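You operate a simulated robot arm through the tools that you are given. There is no shell and no other tool.

Carry out the task below with a simulated robot arm. There is one attempt and no reset: what you move stays moved.

TASK
Free the fixture, turn the sprocket once round, lock it and tighten the bolt that the display names.
Fine: use the tee wrench and put it back. Set down upright: tee wrench.

The check looks at the end state, three seconds after you hand in, the way a careful person would. Anything else that was tipped, shoved, dropped, spilled or broken makes it a failure.

THE ROBOT
A 5-joint arm with a two-finger parallel gripper, fixed in place. Base frame: the origin is at the foot of the arm, x ahead of it, y to its left, z up; the work surface is at about z = 0. Lengths are in mm, angles in rad, forces in N, time in s.
With the tool pointing down near the work surface it reaches from about 260 to 680 mm from the base axis. Its first joint turns from -1.152 to 1.152 rad. The tool tilts only in the upright plane through the base axis and itself; it spins freely about its own axis. Payload 2.9 kg.
The tool frame sits at the grasp point between the pads (the TCP): z along the fingers, y along the line on which they close. The tips reach 30 mm beyond it. Largest opening 110 mm; finger width 20, thickness 10; the body of the gripper, 48 by 112 mm, starts 55 mm behind the TCP.
Orientation is told as [roll, pitch, yaw] about the base's x, y, z axes, in that order, counted from this pose: with the fingers straight down and closing along the base's y, the tool's x points along the base's -x, its y along +y and its z along -z.

THE INTERFACE
- The arm moves only by the tool play_rows. Its argument "series" is a list of rows, each an object (a shift or turn left out is 0, a gripper value left out holds the last) with "offset": the shift along the tool's x, y, z in mm, a list of three; "turn": the turn, a rotation vector about the tool's x, y, z in rad, a list of three; "grip": the opening, from 0 (shut) to 1 (fully open). In form: [{"offset": [dx, dy, dz], "turn": [rx, ry, rz], "grip": grip}, ...]. A call has 1 to 20 rows; each row is the pose to reach, as a shift and turn from the pose commanded when the call began, along the tool's axes at that moment. A row lasts 0.2 s, in which the tool goes at most 50 mm and 0.15 rad; a call with a longer step from one row to the next is refused whole, and so is a gripper value outside its range. A pose out of reach is approached as far as the arm can. The call stops where the force on the tool passes 40 N (or 10 N more than at its start, if that is more) or the arm is blocked; 0.2 s more then pass. Each finger travels about 108 mm/s and halts on what it meets, pressing with about 21 N; the grip force reading is that of the motor and also rises with nothing between the fingers. The clock runs only during rows and for 0.2 s after the last one: add rows that repeat a pose to give the fingers time. It gives the time, the measured TCP pose, the force on the tool (base axes), the opening and the grip force at its end, in the units of the frame above (readings bear some noise), with the torque about the TCP (base axes, N m) and any sound that the robot's microphone picked up, and new pictures: "pictures" is both (left out), scene, wrist or none.
- Cameras (640 x 400 px; columns grow to the right, rows downward): "scene" is fixed at [42.4, -452.3, 614]; the picture's right is [0.71, -0.70, 0.00], its down [-0.33, -0.33, -0.88] and it looks along [0.62, 0.63, -0.47] (base axes); focal length 309 px, centre (320, 200). "wrist" rides on the gripper at [72, 17, -103] in the tool frame; the picture's right is [-0.23, 0.97, 0.00], its down [-0.76, -0.18, -0.62] and it looks along [-0.61, -0.14, 0.78] (tool axes); focal length 222 px, centre (320, 200). There is no depth. A picture from a camera that has moved, and an enlarged one, comes with that camera's place and axes in the base frame and with its lens.
- zoom(camera, box): a new picture of the part [left, top, right, bottom] of that camera's present view, enlarged. No time passes.
- close_job(): hands the job in; it is judged then, once.

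Places have to be worked out from the pictures, the camera data and where the tool is seen. Open the gripper and draw the arm clear of the work before you hand the job in, unless the task says otherwise.

The tools are called after "Request:" as a command line: name --argument value ..., lists and objects as JSON in quotes. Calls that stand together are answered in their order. play_rows: Moves the arm, as the interface text tells. Its arguments: {"type":"object","properties":{"series":{"type":"array","items":{"type":"object","properties":{"offset":{"type":"array","items":{"type":"number"}},"turn":{"type":"array","items":{"type":"number"}},"grip":{"type":"number"}}}},"pictures":{"type":"string","enum":["both","scene","wrist","none"]}},"required":["series"]} The other tools are called the same way: zoom (camera, box) takes an enlarged picture of a part of a camera's view; close_job () hands the job in.

At the start:

```text
clock: 0.0
tcp_pos: [333.1, -120.6, 501.7]
tool_rot: [-0.001, -0.001, 0.0]
force: [0.1, 0.9, -0.1]
wrist_torque: [0.03, 0.04, 0.02]
opening: 110.2
grip_force: 0.0
```

scene: 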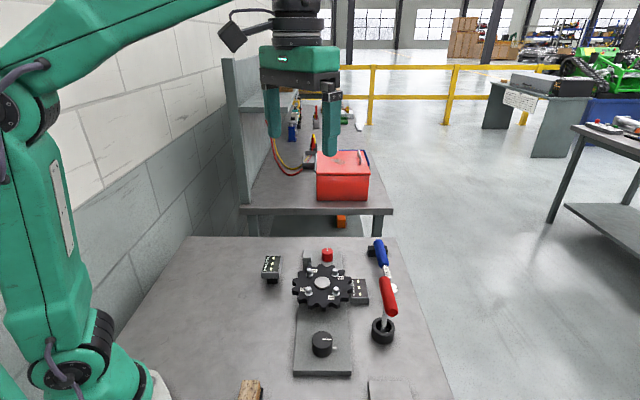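
wrist: 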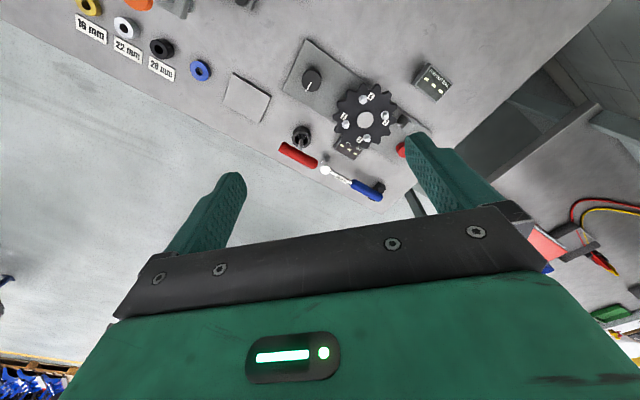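

I see a plate with a sprocket, a knob, a red button, two small displays, wrenches and labelled sockets. I'll zoom in on both cameras before I move anything.

Request:
zoom --camera "scene" --box '[240, 230, 420, 390]'

Request:
zoom --camera "wrist" --box '[260, 30, 480, 210]'

Request:
zoom --camera "wrist" --box '[60, 0, 280, 130]'

Request:
zoom --camera "scene" --box '[220, 60, 420, 230]'

```text
2.50 times, centred on (330, 310) of scene
camera zoom: at [42.4, -452.3, 614.0], right [0.71, -0.7, 0.0], down [-0.33, -0.33, -0.88], along [0.62, 0.63, -0.47], focal length 773 px, centre (295, -75)
```

zoom: 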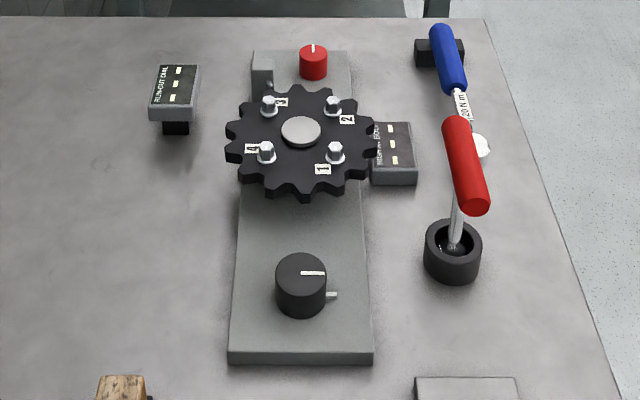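

```text
2.22 times, centred on (370, 120) of wrist
camera zoom: at [260.3, -103.2, 604.9], right [0.23, 0.97, 0.0], down [0.76, -0.18, 0.62], along [0.61, -0.14, -0.78], focal length 494 px, centre (209, 378)
```

zoom: 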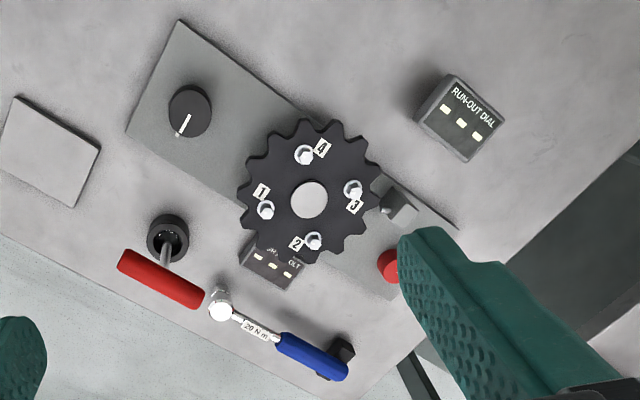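

```text
2.91 times, centred on (170, 65) of wrist
camera zoom: at [260.3, -103.2, 604.9], right [0.23, 0.97, 0.0], down [0.76, -0.18, 0.62], along [0.61, -0.14, -0.78], focal length 646 px, centre (756, 593)
```

zoom: 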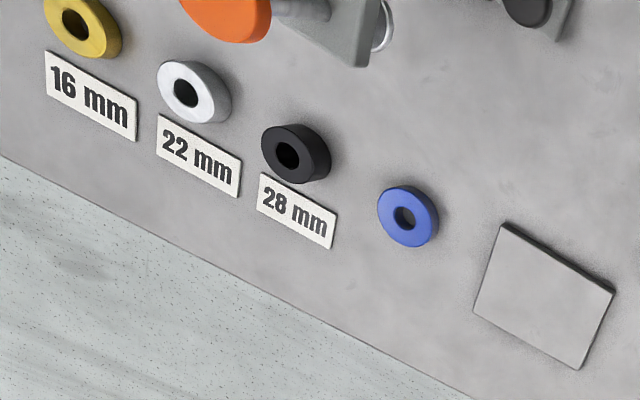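

```text
2.35 times, centred on (320, 145) of scene
camera zoom: at [42.4, -452.3, 614.0], right [0.71, -0.7, 0.0], down [-0.33, -0.33, -0.88], along [0.62, 0.63, -0.47], focal length 728 px, centre (320, 329)
```

zoom: 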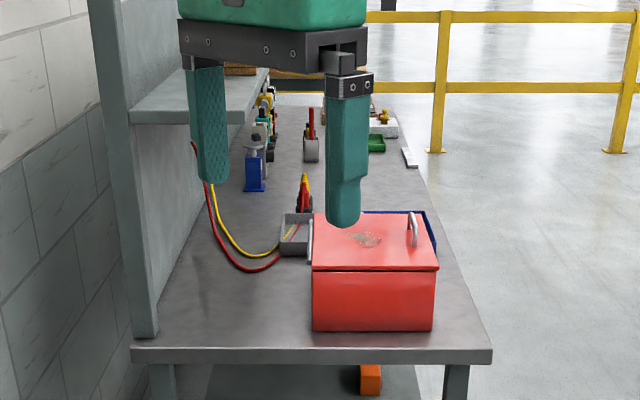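

The sprocket is at about (466, -36, 65), with four numbered bolts. The black and red knobs sit on the same plate. I'll move above it for a better look with the wrist camera.

Request:
play_rows --series '[{"offset": [-27, 22, 25]}, {"offset": [-54, 45, 50]}, {"offset": [-81, 68, 75]}, {"offset": [-107, 90, 100]}, {"offset": [-107, 90, 100]}]'

```text
clock: 1.2
tcp_pos: [440.6, -29.1, 399.5]
tool_rot: [-0.001, -0.001, 0.0]
force: [-0.2, 0.2, 0.3]
wrist_torque: [-0.03, 0.0, -0.02]
opening: 109.8
grip_force: 0.0
camera wrist: at [367.6, -12.8, 504.3], right [0.23, 0.97, 0.0], down [0.76, -0.18, 0.62], along [0.61, -0.14, -0.78], focal length 222 px, centre (320, 200)
```

scene: 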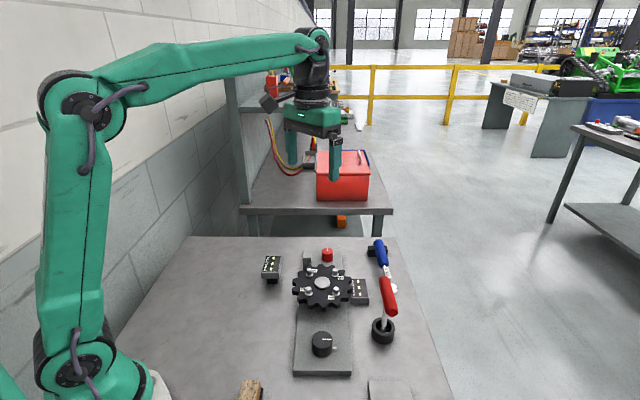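
wrist: 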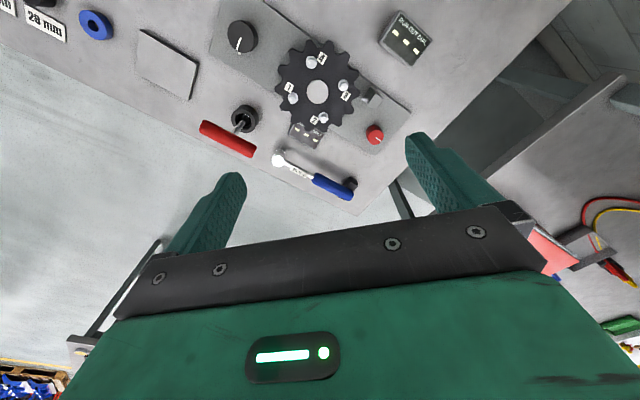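

Request:
zoom --camera "wrist" --box '[200, 0, 440, 210]'

Request:
zoom --camera "wrist" --box '[270, 40, 370, 150]'

Request:
zoom --camera "wrist" --box '[340, 0, 460, 80]'

Request:
zoom --camera "scene" --box '[255, 240, 345, 310]'

Request:
zoom --camera "scene" --box '[330, 230, 420, 350]'

```text
1.90 times, centred on (320, 105) of wrist
camera zoom: at [367.6, -12.8, 504.3], right [0.23, 0.97, 0.0], down [0.76, -0.18, 0.62], along [0.61, -0.14, -0.78], focal length 423 px, centre (320, 381)
```

zoom: 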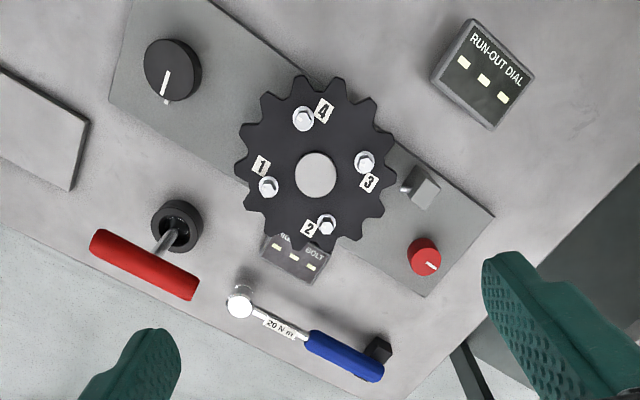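

```text
3.64 times, centred on (320, 95) of wrist
camera zoom: at [367.6, -12.8, 504.3], right [0.23, 0.97, 0.0], down [0.76, -0.18, 0.62], along [0.61, -0.14, -0.78], focal length 808 px, centre (320, 582)
```

zoom: 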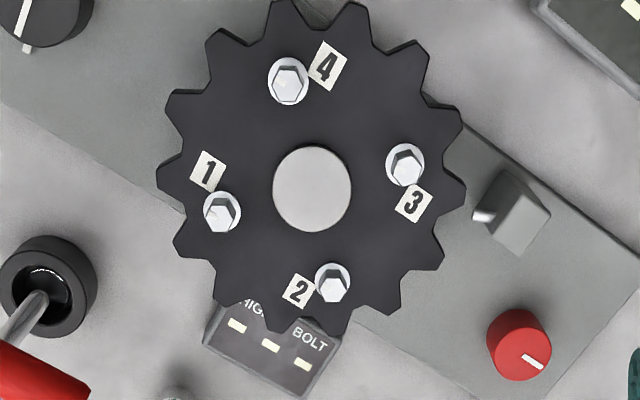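

```text
5.00 times, centred on (400, 40) of wrist
camera zoom: at [367.6, -12.8, 504.3], right [0.23, 0.97, 0.0], down [0.76, -0.18, 0.62], along [0.61, -0.14, -0.78], focal length 1111 px, centre (-80, 1000)
```

zoom: 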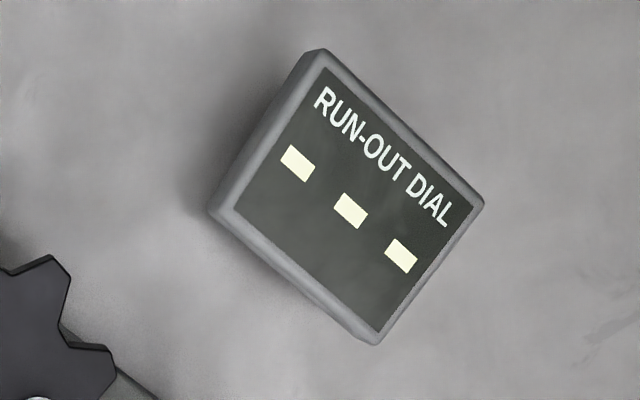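

```text
5.71 times, centred on (300, 275) of scene
camera zoom: at [42.4, -452.2, 614.0], right [0.71, -0.7, 0.0], down [-0.33, -0.33, -0.88], along [0.62, 0.63, -0.47], focal length 1767 px, centre (434, -229)
```

zoom: 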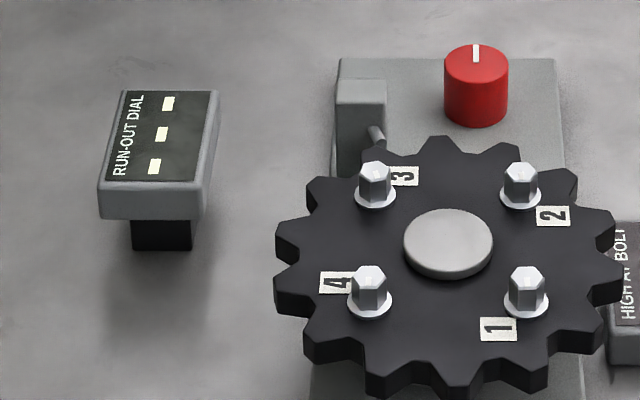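

```text
3.33 times, centred on (375, 290) of scene
camera zoom: at [42.4, -452.2, 614.0], right [0.71, -0.7, 0.0], down [-0.33, -0.33, -0.88], along [0.62, 0.63, -0.47], focal length 1031 px, centre (137, -100)
```

zoom: 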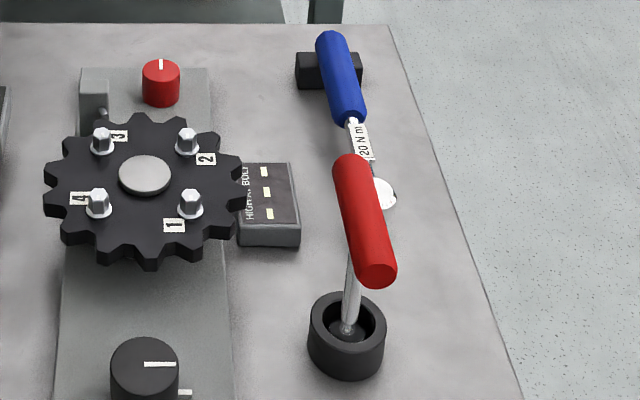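

The two displays read "RUN-OUT DIAL" and "HIGH AT BOLT", and both show dashes, so nothing has been measured yet. I'll zoom in on the two knobs and the plunger block to see which one locks the sprocket.

Request:
zoom --camera "scene" --box '[300, 320, 350, 360]'

Request:
zoom --camera "scene" --box '[295, 240, 345, 275]'

Request:
zoom --camera "wrist" --box '[345, 75, 405, 150]'

Request:
zoom --camera "wrist" --box '[210, 5, 280, 75]'

Request:
zoom --camera "wrist" --box '[190, 90, 280, 170]'

Request:
zoom --camera "wrist" --box '[0, 0, 210, 100]'

```text
10.00 times, centred on (325, 340) of scene
camera zoom: at [42.4, -452.2, 614.0], right [0.71, -0.7, 0.0], down [-0.33, -0.33, -0.88], along [0.62, 0.63, -0.47], focal length 3092 px, centre (270, -1200)
```

zoom: 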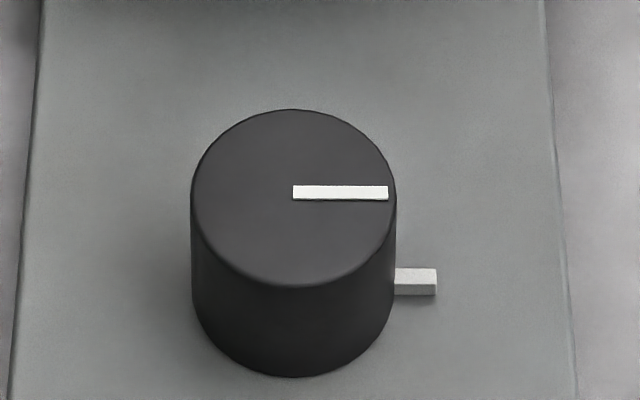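

```text
11.43 times, centred on (320, 258) of scene
camera zoom: at [42.4, -452.2, 614.0], right [0.71, -0.7, 0.0], down [-0.33, -0.33, -0.88], along [0.62, 0.63, -0.47], focal length 3534 px, centre (320, -457)
```

zoom: 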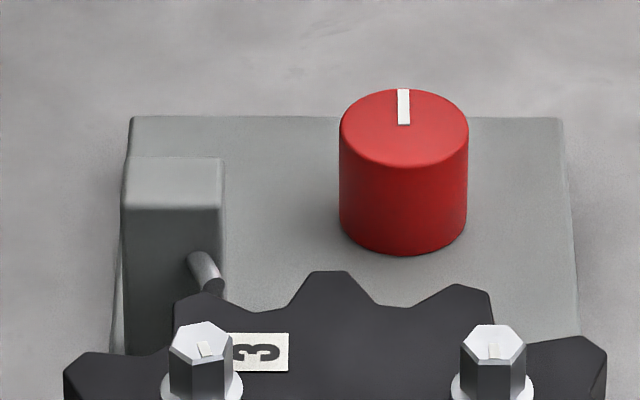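

```text
5.33 times, centred on (375, 112) of wrist
camera zoom: at [367.6, -12.8, 504.3], right [0.23, 0.97, 0.0], down [0.76, -0.18, 0.62], along [0.61, -0.14, -0.78], focal length 1185 px, centre (27, 667)
```

zoom: 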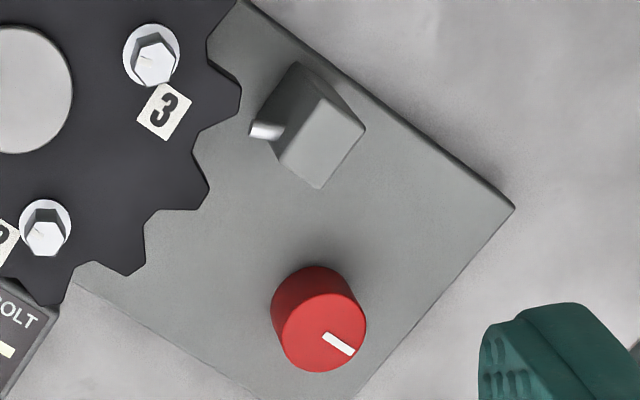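

```text
5.71 times, centred on (245, 40) of wrist
camera zoom: at [367.6, -12.8, 504.3], right [0.23, 0.97, 0.0], down [0.76, -0.18, 0.62], along [0.61, -0.14, -0.78], focal length 1269 px, centre (749, 1114)
```

zoom: 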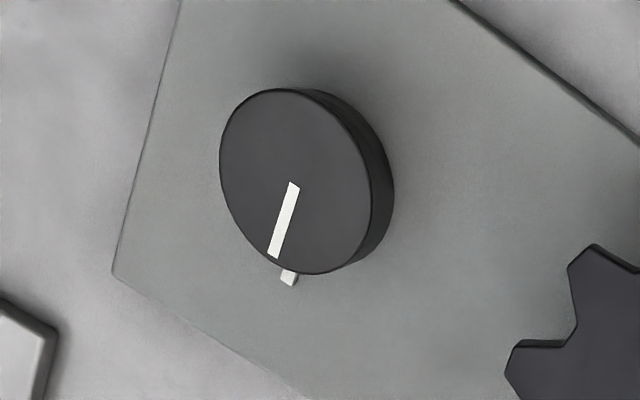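

```text
5.00 times, centred on (235, 130) of wrist
camera zoom: at [367.6, -12.8, 504.3], right [0.23, 0.97, 0.0], down [0.76, -0.18, 0.62], along [0.61, -0.14, -0.78], focal length 1111 px, centre (745, 550)
```

zoom: 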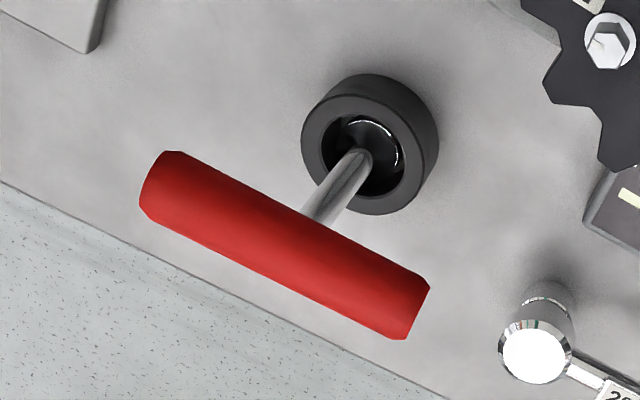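

```text
3.05 times, centred on (105, 50) of wrist
camera zoom: at [367.6, -12.8, 504.3], right [0.23, 0.97, 0.0], down [0.76, -0.18, 0.62], along [0.61, -0.14, -0.78], focal length 677 px, centre (975, 657)
```

zoom: 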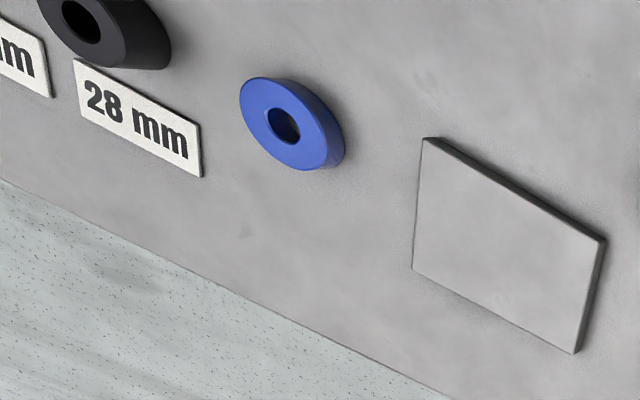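

Triangulating from both cameras puts the hub top at about (460, -39, 67). The black knob's top is at about (354, -145, 47) with radius 22, and its mark lines up with a tick on the plate. The red knob is at about (580, 60, 46). I'll move above the black knob with the fingers set to close along the plate's long axis.

Request:
play_rows --series '[{"offset": [12, -17, 30], "turn": [0, 0, 0.13]}, {"offset": [25, -33, 60], "turn": [0, 0, 0.26]}, {"offset": [37, -50, 95], "turn": [0, 0, 0.39]}, {"offset": [50, -67, 130], "turn": [0, 0, 0.52]}, {"offset": [62, -83, 165], "turn": [0, 0, 0.65]}, {"offset": [75, -100, 200], "turn": [0, 0, 0.785]}, {"offset": [86, -116, 235], "turn": [0, 0, 0.785]}, {"offset": [86, -116, 250], "turn": [0, 0, 0.785]}, {"offset": [86, -116, 250], "turn": [0, 0, 0.785]}]'

```text
clock: 3.2
tcp_pos: [354.8, -146.6, 151.1]
tool_rot: [0.0, 0.0, -0.785]
force: [-0.6, 0.6, 0.0]
wrist_torque: [0.01, 0.01, 0.02]
opening: 110.1
grip_force: 0.1
camera wrist: at [314.2, -83.4, 254.5], right [0.85, 0.53, 0.0], down [0.41, -0.66, 0.62], along [0.33, -0.53, -0.78], focal length 222 px, centre (320, 200)
```

scene: 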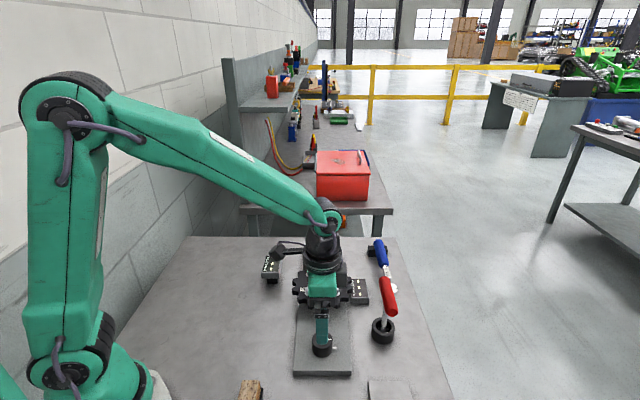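
wrist: 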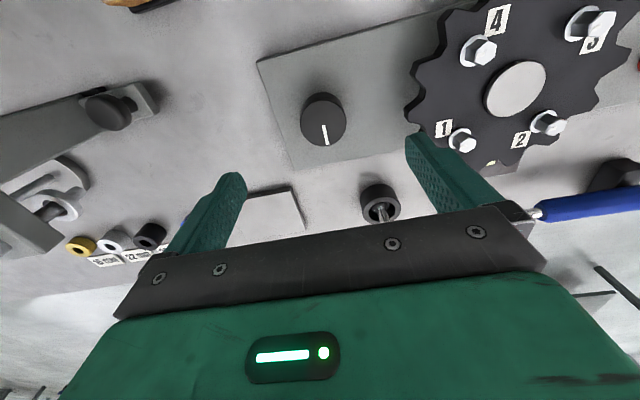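

Request:
zoom --camera "wrist" --box '[290, 80, 360, 160]'

Request:
zoom --camera "wrist" --box '[400, 0, 640, 180]'

Request:
zoom --camera "wrist" --box '[0, 60, 200, 300]'

```text
5.00 times, centred on (325, 120) of wrist
camera zoom: at [314.2, -83.4, 254.5], right [0.85, 0.53, 0.0], down [0.41, -0.66, 0.62], along [0.33, -0.53, -0.78], focal length 1111 px, centre (295, 600)
```

zoom: 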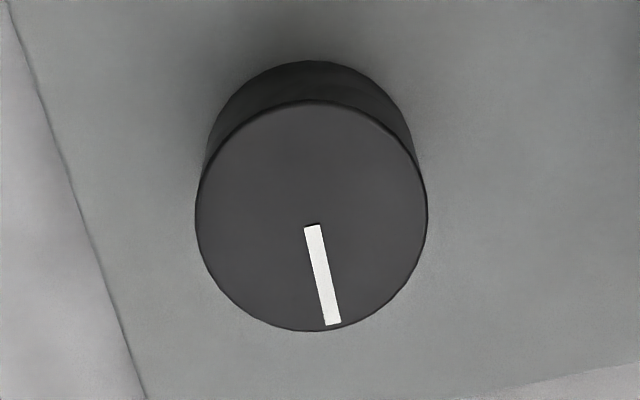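

```text
2.22 times, centred on (520, 90) of wrist
camera zoom: at [314.2, -83.4, 254.5], right [0.85, 0.53, 0.0], down [0.41, -0.66, 0.62], along [0.33, -0.53, -0.78], focal length 494 px, centre (-124, 444)
```

zoom: 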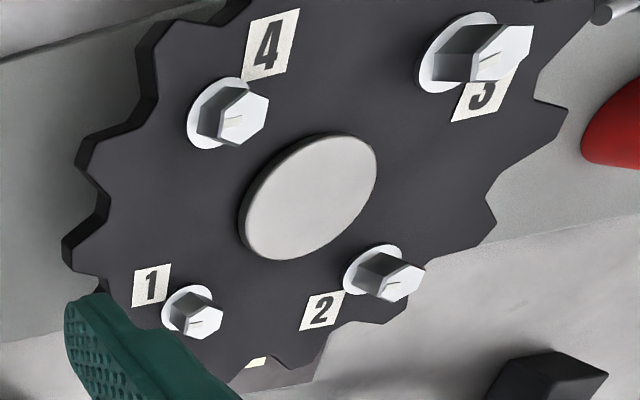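

```text
1.67 times, centred on (100, 180) of wrist
camera zoom: at [314.2, -83.4, 254.5], right [0.85, 0.53, 0.0], down [0.41, -0.66, 0.62], along [0.33, -0.53, -0.78], focal length 370 px, centre (687, 233)
```

zoom: 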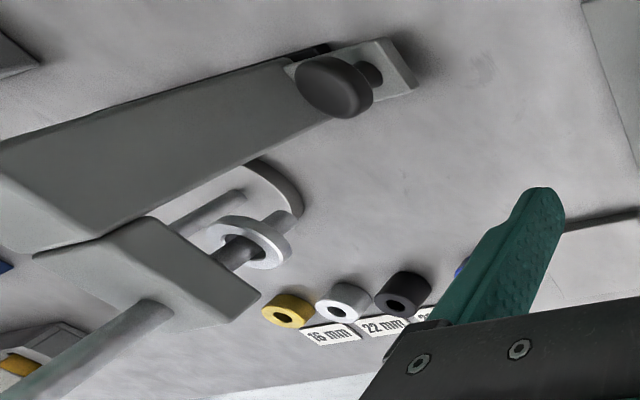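

The knob top is at about (355, -144.5, 47). I'll straighten over it, descend until the TCP is at about z=53, and close on it.

Request:
play_rows --series '[{"offset": [1.2, 1.6, 35], "grip": 1}, {"offset": [1.2, 1.6, 70], "grip": 1}, {"offset": [1.2, 1.6, 96], "grip": 1}, {"offset": [1.2, 1.6, 96], "grip": 0.3}, {"offset": [1.2, 1.6, 96], "grip": 0.3}, {"offset": [1.2, 1.6, 96], "grip": 0.3}, {"offset": [1.2, 1.6, 96], "grip": 0.3}]'

```text
clock: 4.8
tcp_pos: [356.3, -143.4, 56.3]
tool_rot: [0.0, -0.001, -0.782]
force: [16.1, 17.8, -11.7]
wrist_torque: [-0.22, -0.2, 0.04]
opening: 43.7
grip_force: 44.7
camera wrist: at [315.4, -80.7, 158.7], right [0.85, 0.53, 0.0], down [0.41, -0.66, 0.62], along [0.33, -0.53, -0.78], focal length 222 px, centre (320, 200)
```

scene: 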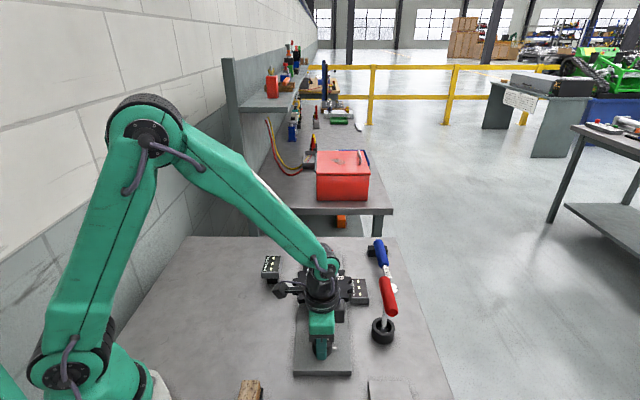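
wrist: 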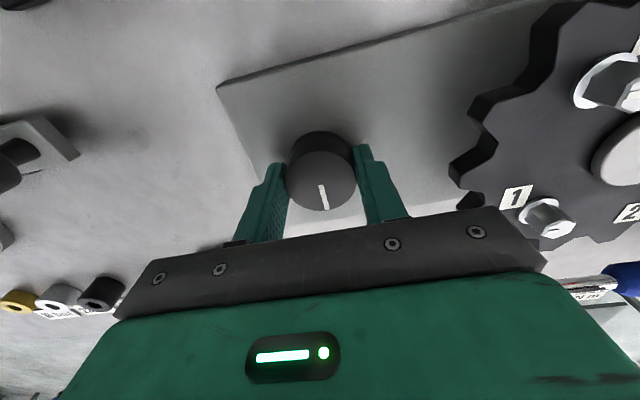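

The fingers hold the knob (opening 43.7), but there is about 24 N of sideways load, so I'm slightly off centre. I'll nudge 1 mm along the closing line to learn the sign of the reading and reduce the load.

Request:
play_rows --series '[{"offset": [0, 1, 0]}, {"offset": [0, 1, 0]}]' --pictures "none"

```text
clock: 5.4
tcp_pos: [356.8, -145.0, 55.2]
tool_rot: [0.001, -0.001, -0.786]
force: [13.8, 8.6, -17.6]
wrist_torque: [-0.75, -0.37, 0.54]
opening: 43.5
grip_force: 44.6
```

Moving +1 mm cut the sideways load from 24 to 16 N, so I'll go 2 mm further and ease up 1 mm to learn the z sign.

Request:
play_rows --series '[{"offset": [0, 2, -1]}, {"offset": [0, 2, -1]}]' --pictures "none"

```text
clock: 6.1
tcp_pos: [355.0, -142.9, 55.6]
tool_rot: [0.0, 0.001, -0.791]
force: [0.7, -1.6, -3.0]
wrist_torque: [0.59, -0.12, 0.09]
opening: 43.8
grip_force: 45.1
stopped in row 2: the force on the tool passed its limit at 41 N (the readings are from after the stop); the commanded pose is now the measured one
```

The load is now near zero with the knob held. I'll try turning it a little counter-clockwise seen from above (negative tool turn) and watch the torque.

Request:
play_rows --series '[{"offset": [0, 0, 0], "turn": [0, 0, -0.1]}, {"offset": [0, 0, 0], "turn": [0, 0, -0.2]}, {"offset": [0, 0, 0], "turn": [0, 0, -0.3]}, {"offset": [0, 0, 0], "turn": [0, 0, -0.3]}]'

```text
clock: 7.1
tcp_pos: [354.0, -144.0, 57.3]
tool_rot: [0.0, 0.006, -0.491]
force: [-17.5, -16.7, 5.6]
wrist_torque: [-0.04, 0.06, -0.52]
opening: 43.3
grip_force: 44.9
camera wrist: at [298.7, -95.1, 159.4], right [0.66, 0.75, 0.0], down [0.59, -0.52, 0.62], along [0.46, -0.41, -0.78], focal length 222 px, centre (320, 200)
```

scene: 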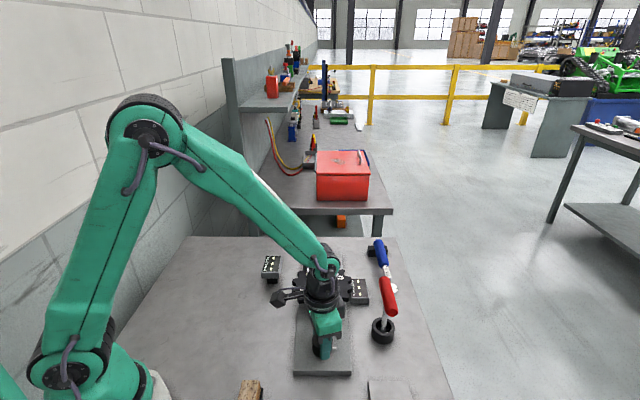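
wrist: 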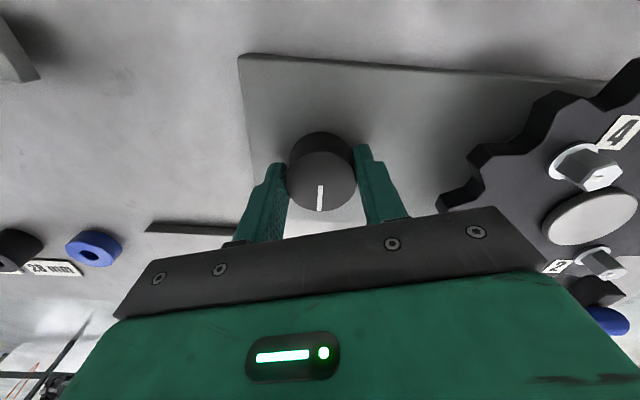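

Request:
zoom --camera "wrist" --box '[270, 120, 370, 220]'

Request:
zoom --camera "scene" --box '[290, 310, 360, 370]'

Request:
zoom --camera "wrist" --box '[430, 40, 640, 300]'

```text
4.00 times, centred on (320, 170) of wrist
camera zoom: at [298.7, -95.1, 159.4], right [0.66, 0.75, 0.0], down [0.59, -0.52, 0.62], along [0.46, -0.41, -0.78], focal length 888 px, centre (320, 320)
```

zoom: 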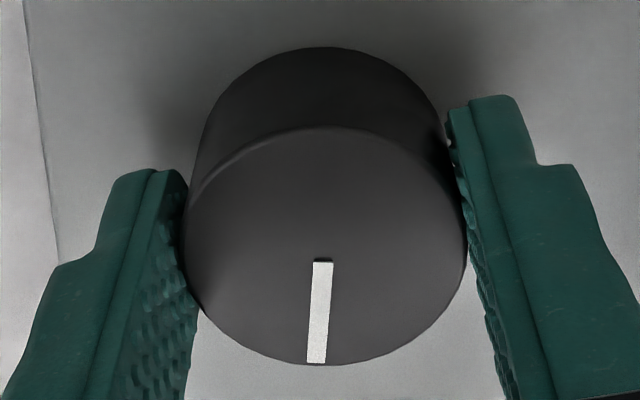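

```text
6.67 times, centred on (325, 340) of scene
camera zoom: at [42.3, -452.3, 614.0], right [0.71, -0.7, 0.0], down [-0.33, -0.33, -0.88], along [0.62, 0.63, -0.47], focal length 2062 px, centre (287, -733)
```

zoom: 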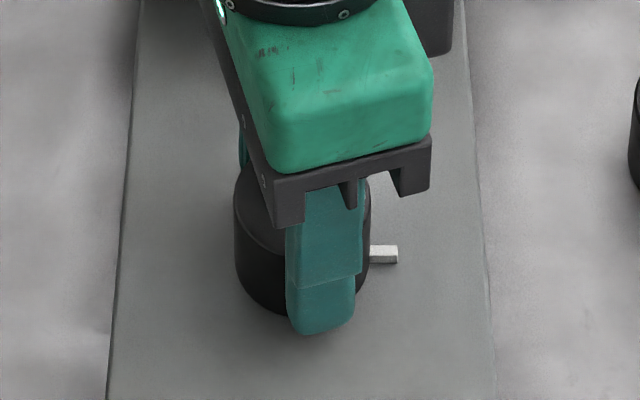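

```text
1.54 times, centred on (535, 170) of wrist
camera zoom: at [298.7, -95.1, 159.4], right [0.66, 0.75, 0.0], down [0.59, -0.52, 0.62], along [0.46, -0.41, -0.78], focal length 342 px, centre (-11, 246)
```

zoom: 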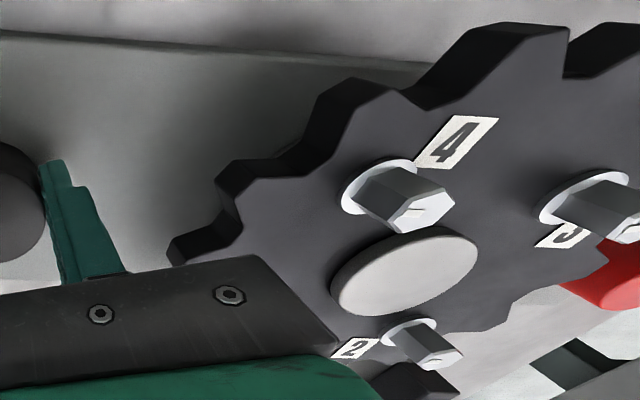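

Working out the mark's direction from the picture gives about -44°, the same as before. So the knob did not turn and the pads slipped on it at about 0.5 N m. I'll try the other direction.

Request:
play_rows --series '[{"turn": [0, 0, 0.1]}, {"turn": [0, 0, 0.2]}, {"turn": [0, 0, 0.3]}, {"turn": [0, 0, 0.4]}, {"turn": [0, 0, 0.4]}]' --pictures "wrist"

Request:
zoom --camera "wrist" --box '[270, 120, 370, 220]'

```text
clock: 8.3
tcp_pos: [355.9, -142.0, 55.8]
tool_rot: [-0.001, 0.003, -0.892]
force: [-11.4, -13.1, 4.8]
wrist_torque: [-0.27, 0.06, -0.15]
opening: 43.2
grip_force: 45.1
camera wrist: at [322.8, -76.2, 159.4], right [0.9, 0.43, 0.0], down [0.34, -0.71, 0.62], along [0.27, -0.56, -0.78], focal length 222 px, centre (320, 200)
```

wrist: 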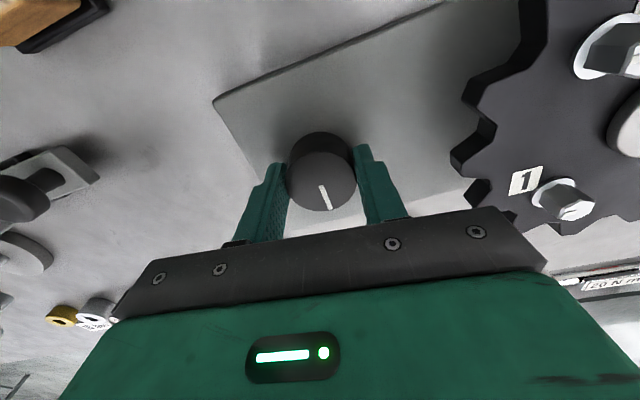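

```text
4.00 times, centred on (320, 170) of wrist
camera zoom: at [322.8, -76.2, 159.4], right [0.9, 0.43, 0.0], down [0.34, -0.71, 0.62], along [0.27, -0.56, -0.78], focal length 888 px, centre (320, 320)
```

zoom: 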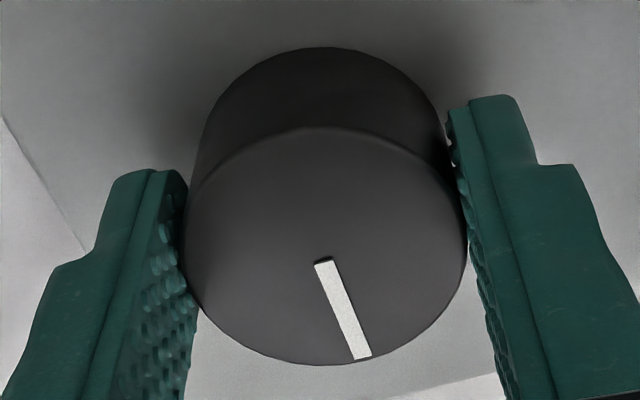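

The mark still points to about -45°, so the black knob doesn't turn in either direction. It may be held by the red one, or it may be a drive. I'll let go, rise, and move over the red knob.

Request:
play_rows --series '[{"offset": [0, 0, 0], "grip": 1}, {"offset": [0, 0, 0], "grip": 1}, {"offset": [0, 0, -40], "grip": 1}, {"offset": [0, 0, -85], "grip": 1}, {"offset": [0, 0, -110], "turn": [0, 0, -0.1], "grip": 1}, {"offset": [0, 0, -110], "turn": [0, 0, -0.2], "grip": 1}, {"offset": [0, 0, -110], "turn": [0, 0, -0.35], "grip": 1}, {"offset": [0, 0, -110], "turn": [0, 0, -0.5], "grip": 1}, {"offset": [0, 0, -110], "turn": [0, 0, -0.65], "grip": 1}, {"offset": [0, 0, -110], "turn": [0, 0, -0.8], "grip": 1}, {"offset": [0, 0, -110], "turn": [0, 0, -0.892], "grip": 1}, {"offset": [0, 0, -110], "turn": [0, 0, -0.892], "grip": 1}]'

```text
clock: 10.9
tcp_pos: [356.3, -142.9, 165.0]
tool_rot: [0.001, 0.001, 0.005]
force: [0.0, 0.4, 0.3]
wrist_torque: [0.01, -0.02, -0.01]
opening: 110.2
grip_force: 0.1
camera wrist: at [282.9, -127.2, 269.4], right [0.22, 0.97, 0.0], down [0.76, -0.18, 0.62], along [0.61, -0.14, -0.78], focal length 222 px, centre (320, 200)
```

scene: 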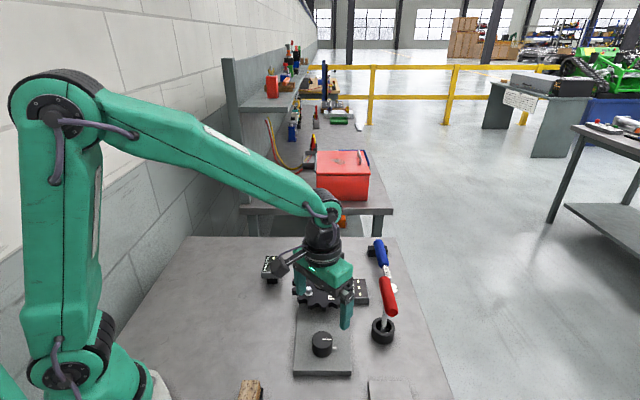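
wrist: 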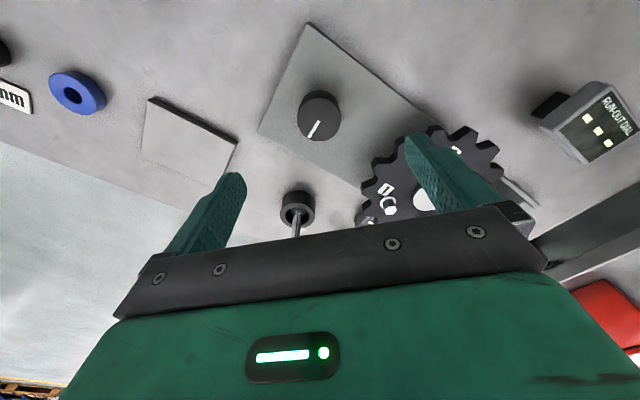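

Request:
play_rows --series '[{"offset": [-32, 29, 0]}, {"offset": [-64, 58, 0]}, {"offset": [-96, 87, 0]}, {"offset": [-128, 116, 0]}, {"offset": [-160, 145, 0]}, {"offset": [-192, 174, 0]}, {"offset": [-224, 203, 0]}, {"offset": [-224, 203, 15]}, {"offset": [-224, 203, 15]}]'

Request:
zoom --camera "wrist" --box '[200, 30, 440, 200]'

```text
clock: 12.9
tcp_pos: [580.4, 59.7, 150.4]
tool_rot: [0.001, 0.001, 0.002]
force: [-0.4, -0.1, -0.6]
wrist_torque: [-0.01, -0.01, -0.01]
opening: 110.1
grip_force: 0.0
camera wrist: at [506.9, 76.4, 254.2], right [0.23, 0.97, 0.0], down [0.76, -0.18, 0.62], along [0.61, -0.14, -0.78], focal length 222 px, centre (320, 200)
```

scene: 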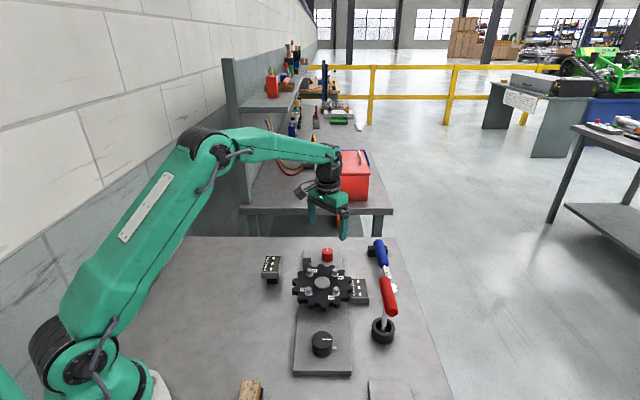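
wrist: 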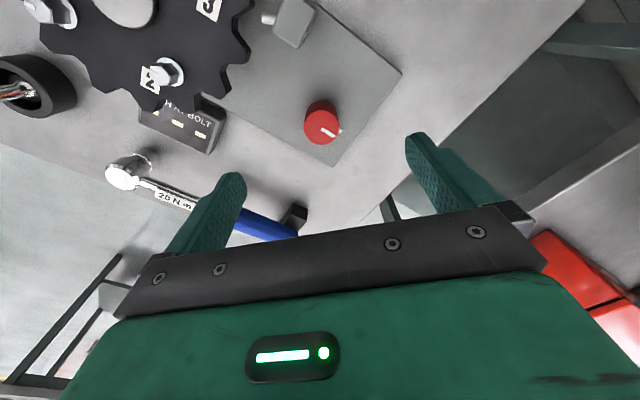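

```text
2.35 times, centred on (320, 115) of wrist
camera zoom: at [506.9, 76.4, 254.2], right [0.23, 0.97, 0.0], down [0.76, -0.18, 0.62], along [0.61, -0.14, -0.78], focal length 523 px, centre (320, 400)
```

zoom: 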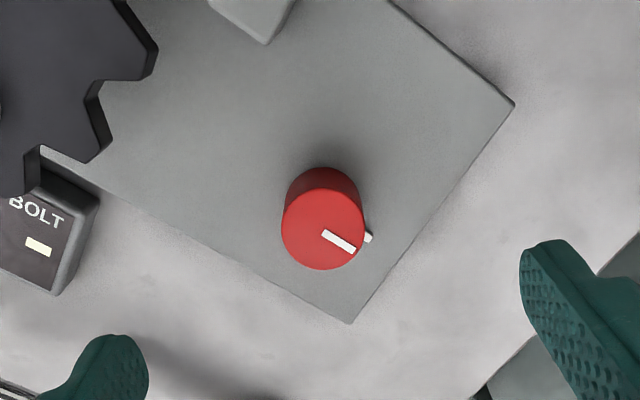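

The red knob also has a tick beside its mark, and it sits at about (582, 60, 46). I'll descend on it and close gently.

Request:
play_rows --series '[{"offset": [-1.6, 0.3, 35], "grip": 1}, {"offset": [-1.6, 0.3, 70], "grip": 0.7}, {"offset": [-1.6, 0.3, 97], "grip": 0.6}, {"offset": [-1.6, 0.3, 97], "grip": 0.45}, {"offset": [-1.6, 0.3, 97], "grip": 0.2}, {"offset": [-1.6, 0.3, 97], "grip": 0.2}, {"offset": [-1.6, 0.3, 97], "grip": 0.2}]'

Request:
zoom --camera "wrist" --box '[270, 120, 370, 220]'

```text
clock: 14.5
tcp_pos: [579.7, 59.7, 52.7]
tool_rot: [-0.001, 0.002, 0.002]
force: [0.9, 3.7, -3.1]
wrist_torque: [1.1, -0.13, 0.01]
opening: 33.6
grip_force: 45.4
camera wrist: at [507.7, 76.8, 156.8], right [0.23, 0.97, 0.0], down [0.76, -0.18, 0.62], along [0.61, -0.14, -0.78], focal length 222 px, centre (320, 200)
```

scene: 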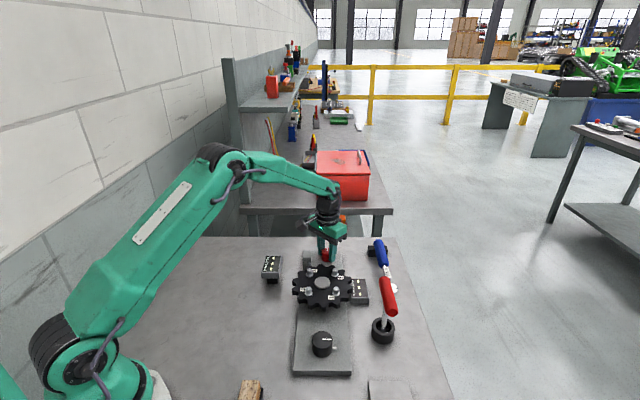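
wrist: 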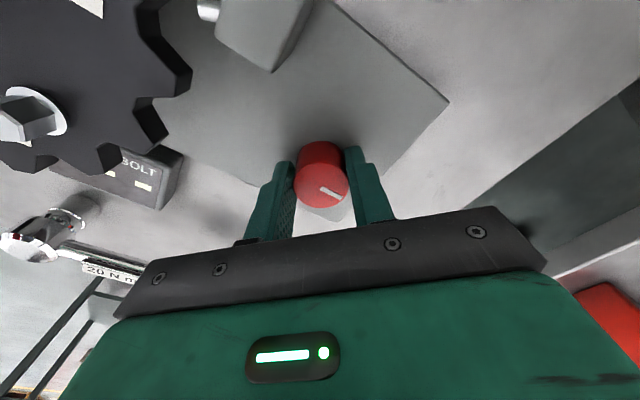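

```text
4.00 times, centred on (320, 170) of wrist
camera zoom: at [507.7, 76.8, 156.8], right [0.23, 0.97, 0.0], down [0.76, -0.18, 0.62], along [0.61, -0.14, -0.78], focal length 888 px, centre (320, 320)
```

zoom: 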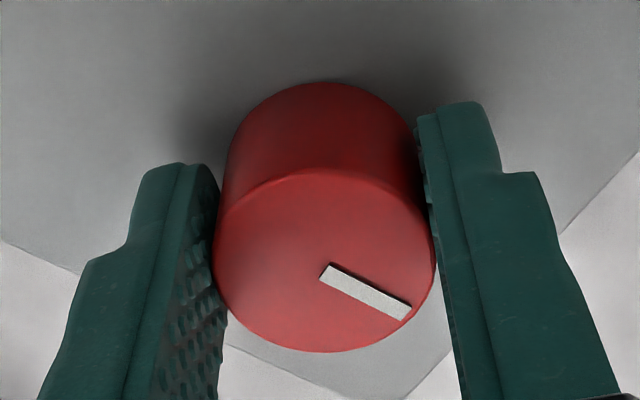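

The red knob is held (opening 33.6). I'll turn it 0.3 rad counter-clockwise seen from above and compare the mark.

Request:
play_rows --series '[{"turn": [0, 0, -0.1]}, {"turn": [0, 0, -0.2]}, {"turn": [0, 0, -0.3]}, {"turn": [0, 0, -0.3]}]' --pictures "none"

Request:
zoom --camera "wrist" --box '[270, 120, 370, 220]'

```text
clock: 15.5
tcp_pos: [581.2, 58.5, 54.3]
tool_rot: [0.0, 0.003, 0.303]
force: [-0.7, -5.3, -0.1]
wrist_torque: [-0.77, 0.11, -0.72]
opening: 33.2
grip_force: 45.2
```

```text
4.00 times, centred on (320, 170) of wrist
camera zoom: at [506.1, 54.0, 157.0], right [-0.07, 1.0, 0.0], down [0.78, 0.06, 0.62], along [0.62, 0.04, -0.78], focal length 888 px, centre (320, 320)
```

zoom: 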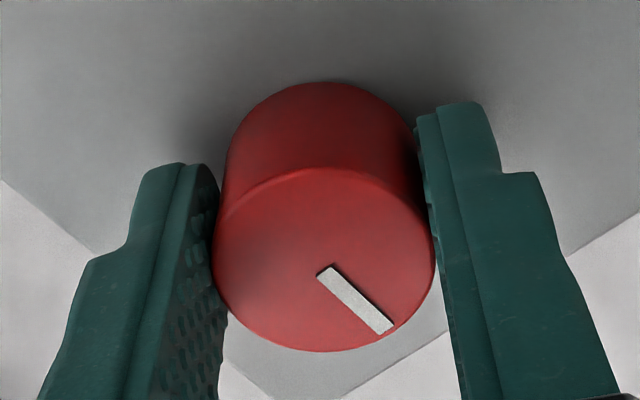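

The mark turned against the gripper, so the knob stayed put counter-clockwise. Next I'll try clockwise.

Request:
play_rows --series '[{"turn": [0, 0, 0.1]}, {"turn": [0, 0, 0.2]}, {"turn": [0, 0, 0.3]}, {"turn": [0, 0, 0.4]}, {"turn": [0, 0, 0.5]}, {"turn": [0, 0, 0.5]}]' --pictures "none"

Request:
zoom --camera "wrist" --box '[270, 120, 370, 220]'

```text
clock: 16.9
tcp_pos: [581.0, 60.8, 52.9]
tool_rot: [0.001, 0.001, -0.199]
force: [1.4, 0.3, -3.4]
wrist_torque: [0.65, -0.05, -0.01]
opening: 33.0
grip_force: 45.1
```

```text
4.00 times, centred on (320, 170) of wrist
camera zoom: at [512.5, 91.4, 157.0], right [0.42, 0.91, 0.0], down [0.71, -0.33, 0.62], along [0.57, -0.26, -0.78], focal length 888 px, centre (320, 320)
```

zoom: 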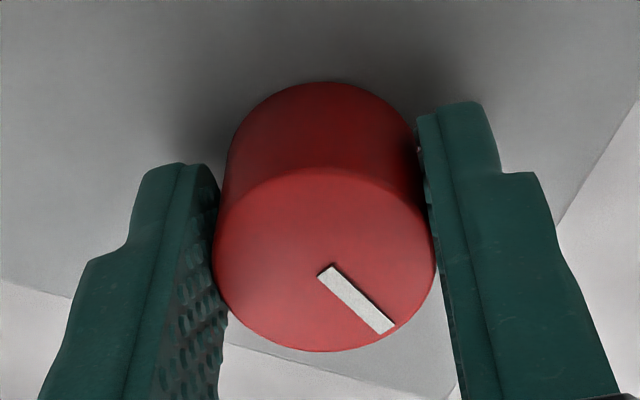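

Clockwise the mark moves with the gripper, so the red knob turns freely that way at about 0 N m. I'll keep turning it clockwise while watching the torque, sounds and displays.

Request:
play_rows --series '[{"turn": [0, 0, 0.1]}, {"turn": [0, 0, 0.2]}, {"turn": [0, 0, 0.3]}, {"turn": [0, 0, 0.4]}, {"turn": [0, 0, 0.5]}, {"turn": [0, 0, 0.5]}]'

Request:
zoom --camera "wrist" --box '[270, 120, 370, 220]'

Request:
zoom --camera "scene" --box '[240, 230, 420, 390]'

```text
clock: 18.3
tcp_pos: [581.2, 62.0, 53.4]
tool_rot: [-0.001, 0.001, -0.698]
force: [4.5, 24.3, -8.5]
wrist_torque: [1.03, -0.48, 0.03]
opening: 33.3
grip_force: 45.0
camera wrist: at [535.8, 121.1, 156.9], right [0.8, 0.6, 0.0], down [0.47, -0.63, 0.62], along [0.37, -0.5, -0.78], focal length 222 px, centre (320, 200)
```

scene: 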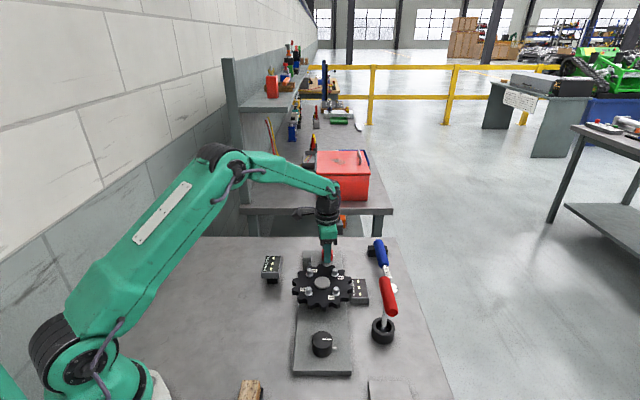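
wrist: 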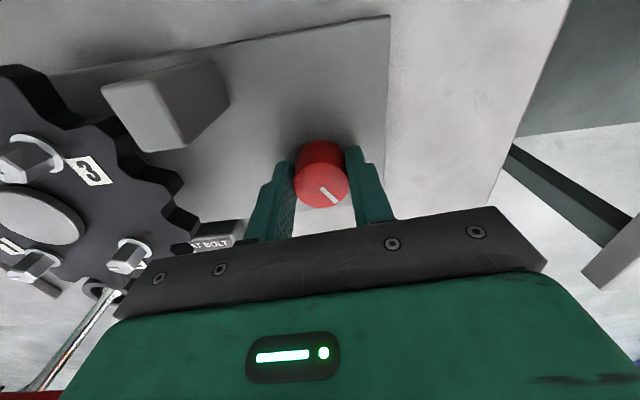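

```text
4.00 times, centred on (320, 170) of wrist
camera zoom: at [535.8, 121.1, 156.9], right [0.8, 0.6, 0.0], down [0.47, -0.63, 0.62], along [0.37, -0.5, -0.78], focal length 888 px, centre (320, 320)
```

zoom: 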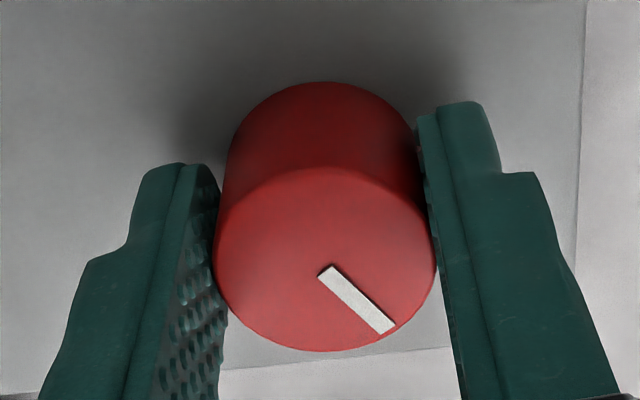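

```text
2.50 times, centred on (330, 310) of scene
camera zoom: at [42.5, -452.3, 614.0], right [0.71, -0.7, 0.0], down [-0.33, -0.33, -0.88], along [0.62, 0.63, -0.47], focal length 773 px, centre (295, -75)
```

zoom: 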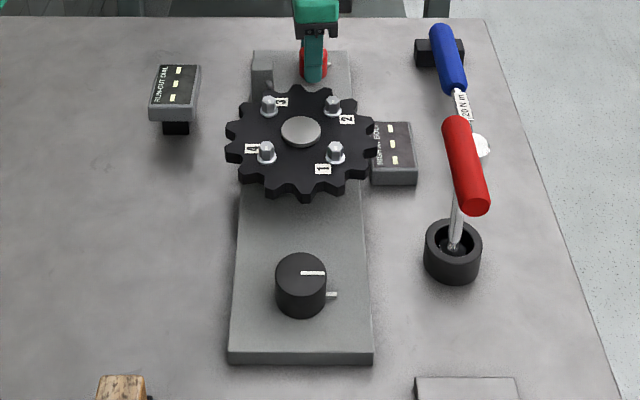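

The knob has turned about 1.0 rad so far with no sound. I'll continue to a full quarter turn, with a small centring shift.

Request:
play_rows --series '[{"offset": [0, 1, 0], "turn": [0, 0, 0.1]}, {"offset": [0, 1, 0], "turn": [0, 0, 0.2]}, {"offset": [0, 1, 0], "turn": [0, 0, 0.3]}, {"offset": [0, 1, 0], "turn": [0, 0, 0.4]}, {"offset": [0, 1, 0], "turn": [0, 0, 0.5]}, {"offset": [0, 1, 0], "turn": [0, 0, 0.57]}, {"offset": [0, 1, 0], "turn": [0, 0, 0.57]}]' --pictures "scene"

Request:
zoom --camera "wrist" --box '[270, 120, 370, 220]'

Request:
zoom --camera "scene" --box '[240, 230, 420, 390]'

```text
clock: 19.9
tcp_pos: [583.1, 62.7, 53.4]
tool_rot: [0.002, -0.001, -1.268]
force: [18.3, 25.3, -11.7]
wrist_torque: [0.48, 0.03, 0.05]
opening: 33.4
grip_force: 44.7
```

scene: 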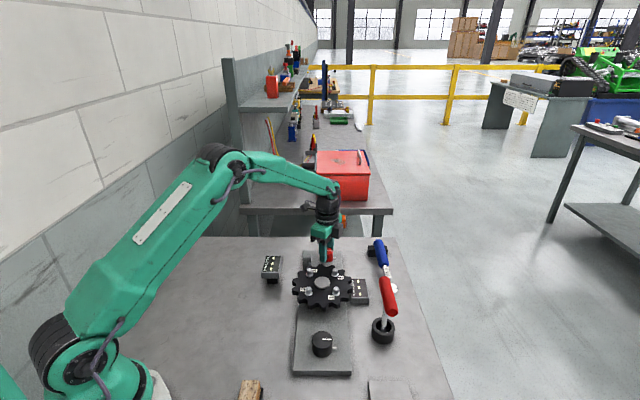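

```text
4.00 times, centred on (320, 170) of wrist
camera zoom: at [576.0, 136.5, 156.9], right [1.0, 0.07, 0.0], down [0.06, -0.78, 0.62], along [0.05, -0.62, -0.78], focal length 888 px, centre (320, 320)
```

zoom: 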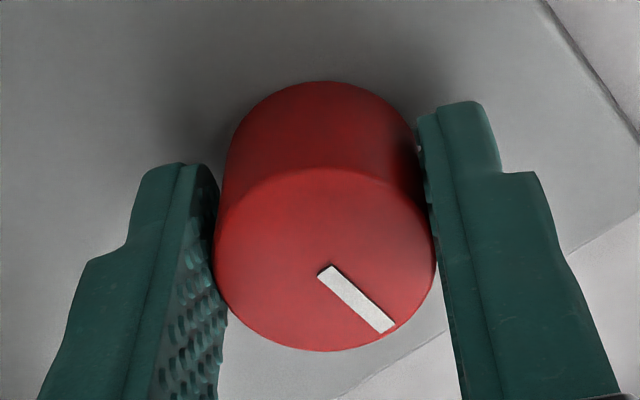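

```text
2.50 times, centred on (330, 310) of scene
camera zoom: at [42.5, -452.3, 614.0], right [0.71, -0.7, 0.0], down [-0.33, -0.33, -0.88], along [0.62, 0.63, -0.47], focal length 773 px, centre (295, -75)
```

zoom: 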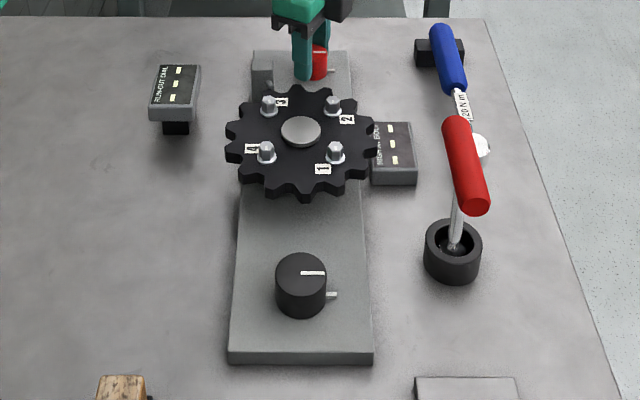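

The red knob is a quarter turn round, and the small pin at its base moved with it. I'll turn a little further to see whether there is an end stop here.

Request:
play_rows --series '[{"offset": [0, 1.5, 0], "turn": [0, 0, 0.1]}, {"offset": [0, 1.5, 0], "turn": [0, 0, 0.2]}, {"offset": [0, 1.5, 0], "turn": [0, 0, 0.2]}]' --pictures "none"

Request:
zoom --camera "wrist" --box '[270, 120, 370, 220]'

Request:
zoom --camera "scene" --box '[295, 240, 345, 275]'

```text
clock: 20.7
tcp_pos: [583.1, 59.8, 53.6]
tool_rot: [-0.001, 0.002, -1.472]
force: [10.6, 1.9, -4.1]
wrist_torque: [0.06, -0.35, 0.85]
opening: 33.5
grip_force: 45.2
```

```text
4.00 times, centred on (320, 170) of wrist
camera zoom: at [592.4, 133.8, 156.9], right [0.99, -0.13, 0.0], down [-0.1, -0.78, 0.62], along [-0.08, -0.62, -0.78], focal length 888 px, centre (320, 320)
```

zoom: 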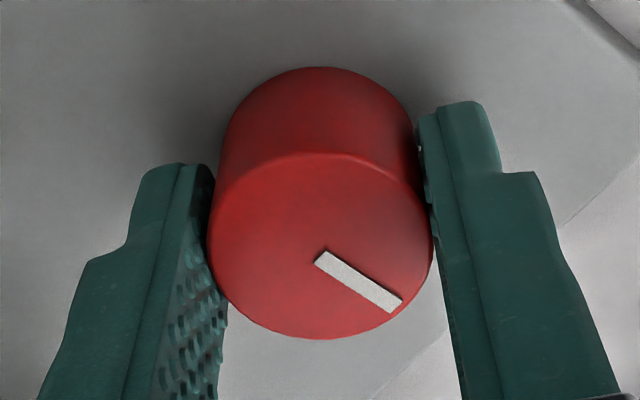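

```text
11.43 times, centred on (320, 258) of scene
camera zoom: at [42.4, -452.3, 614.0], right [0.71, -0.7, 0.0], down [-0.33, -0.33, -0.88], along [0.62, 0.63, -0.47], focal length 3534 px, centre (320, -457)
```

zoom: 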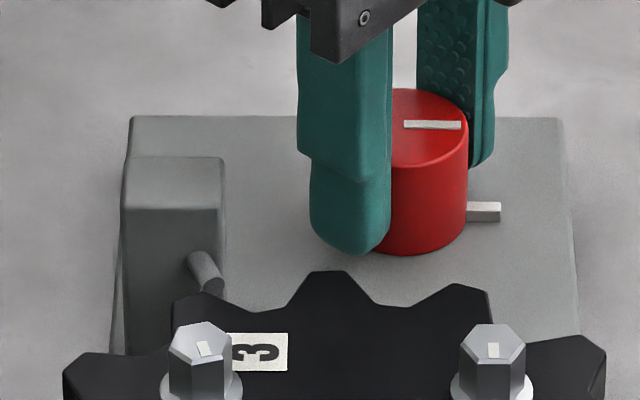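

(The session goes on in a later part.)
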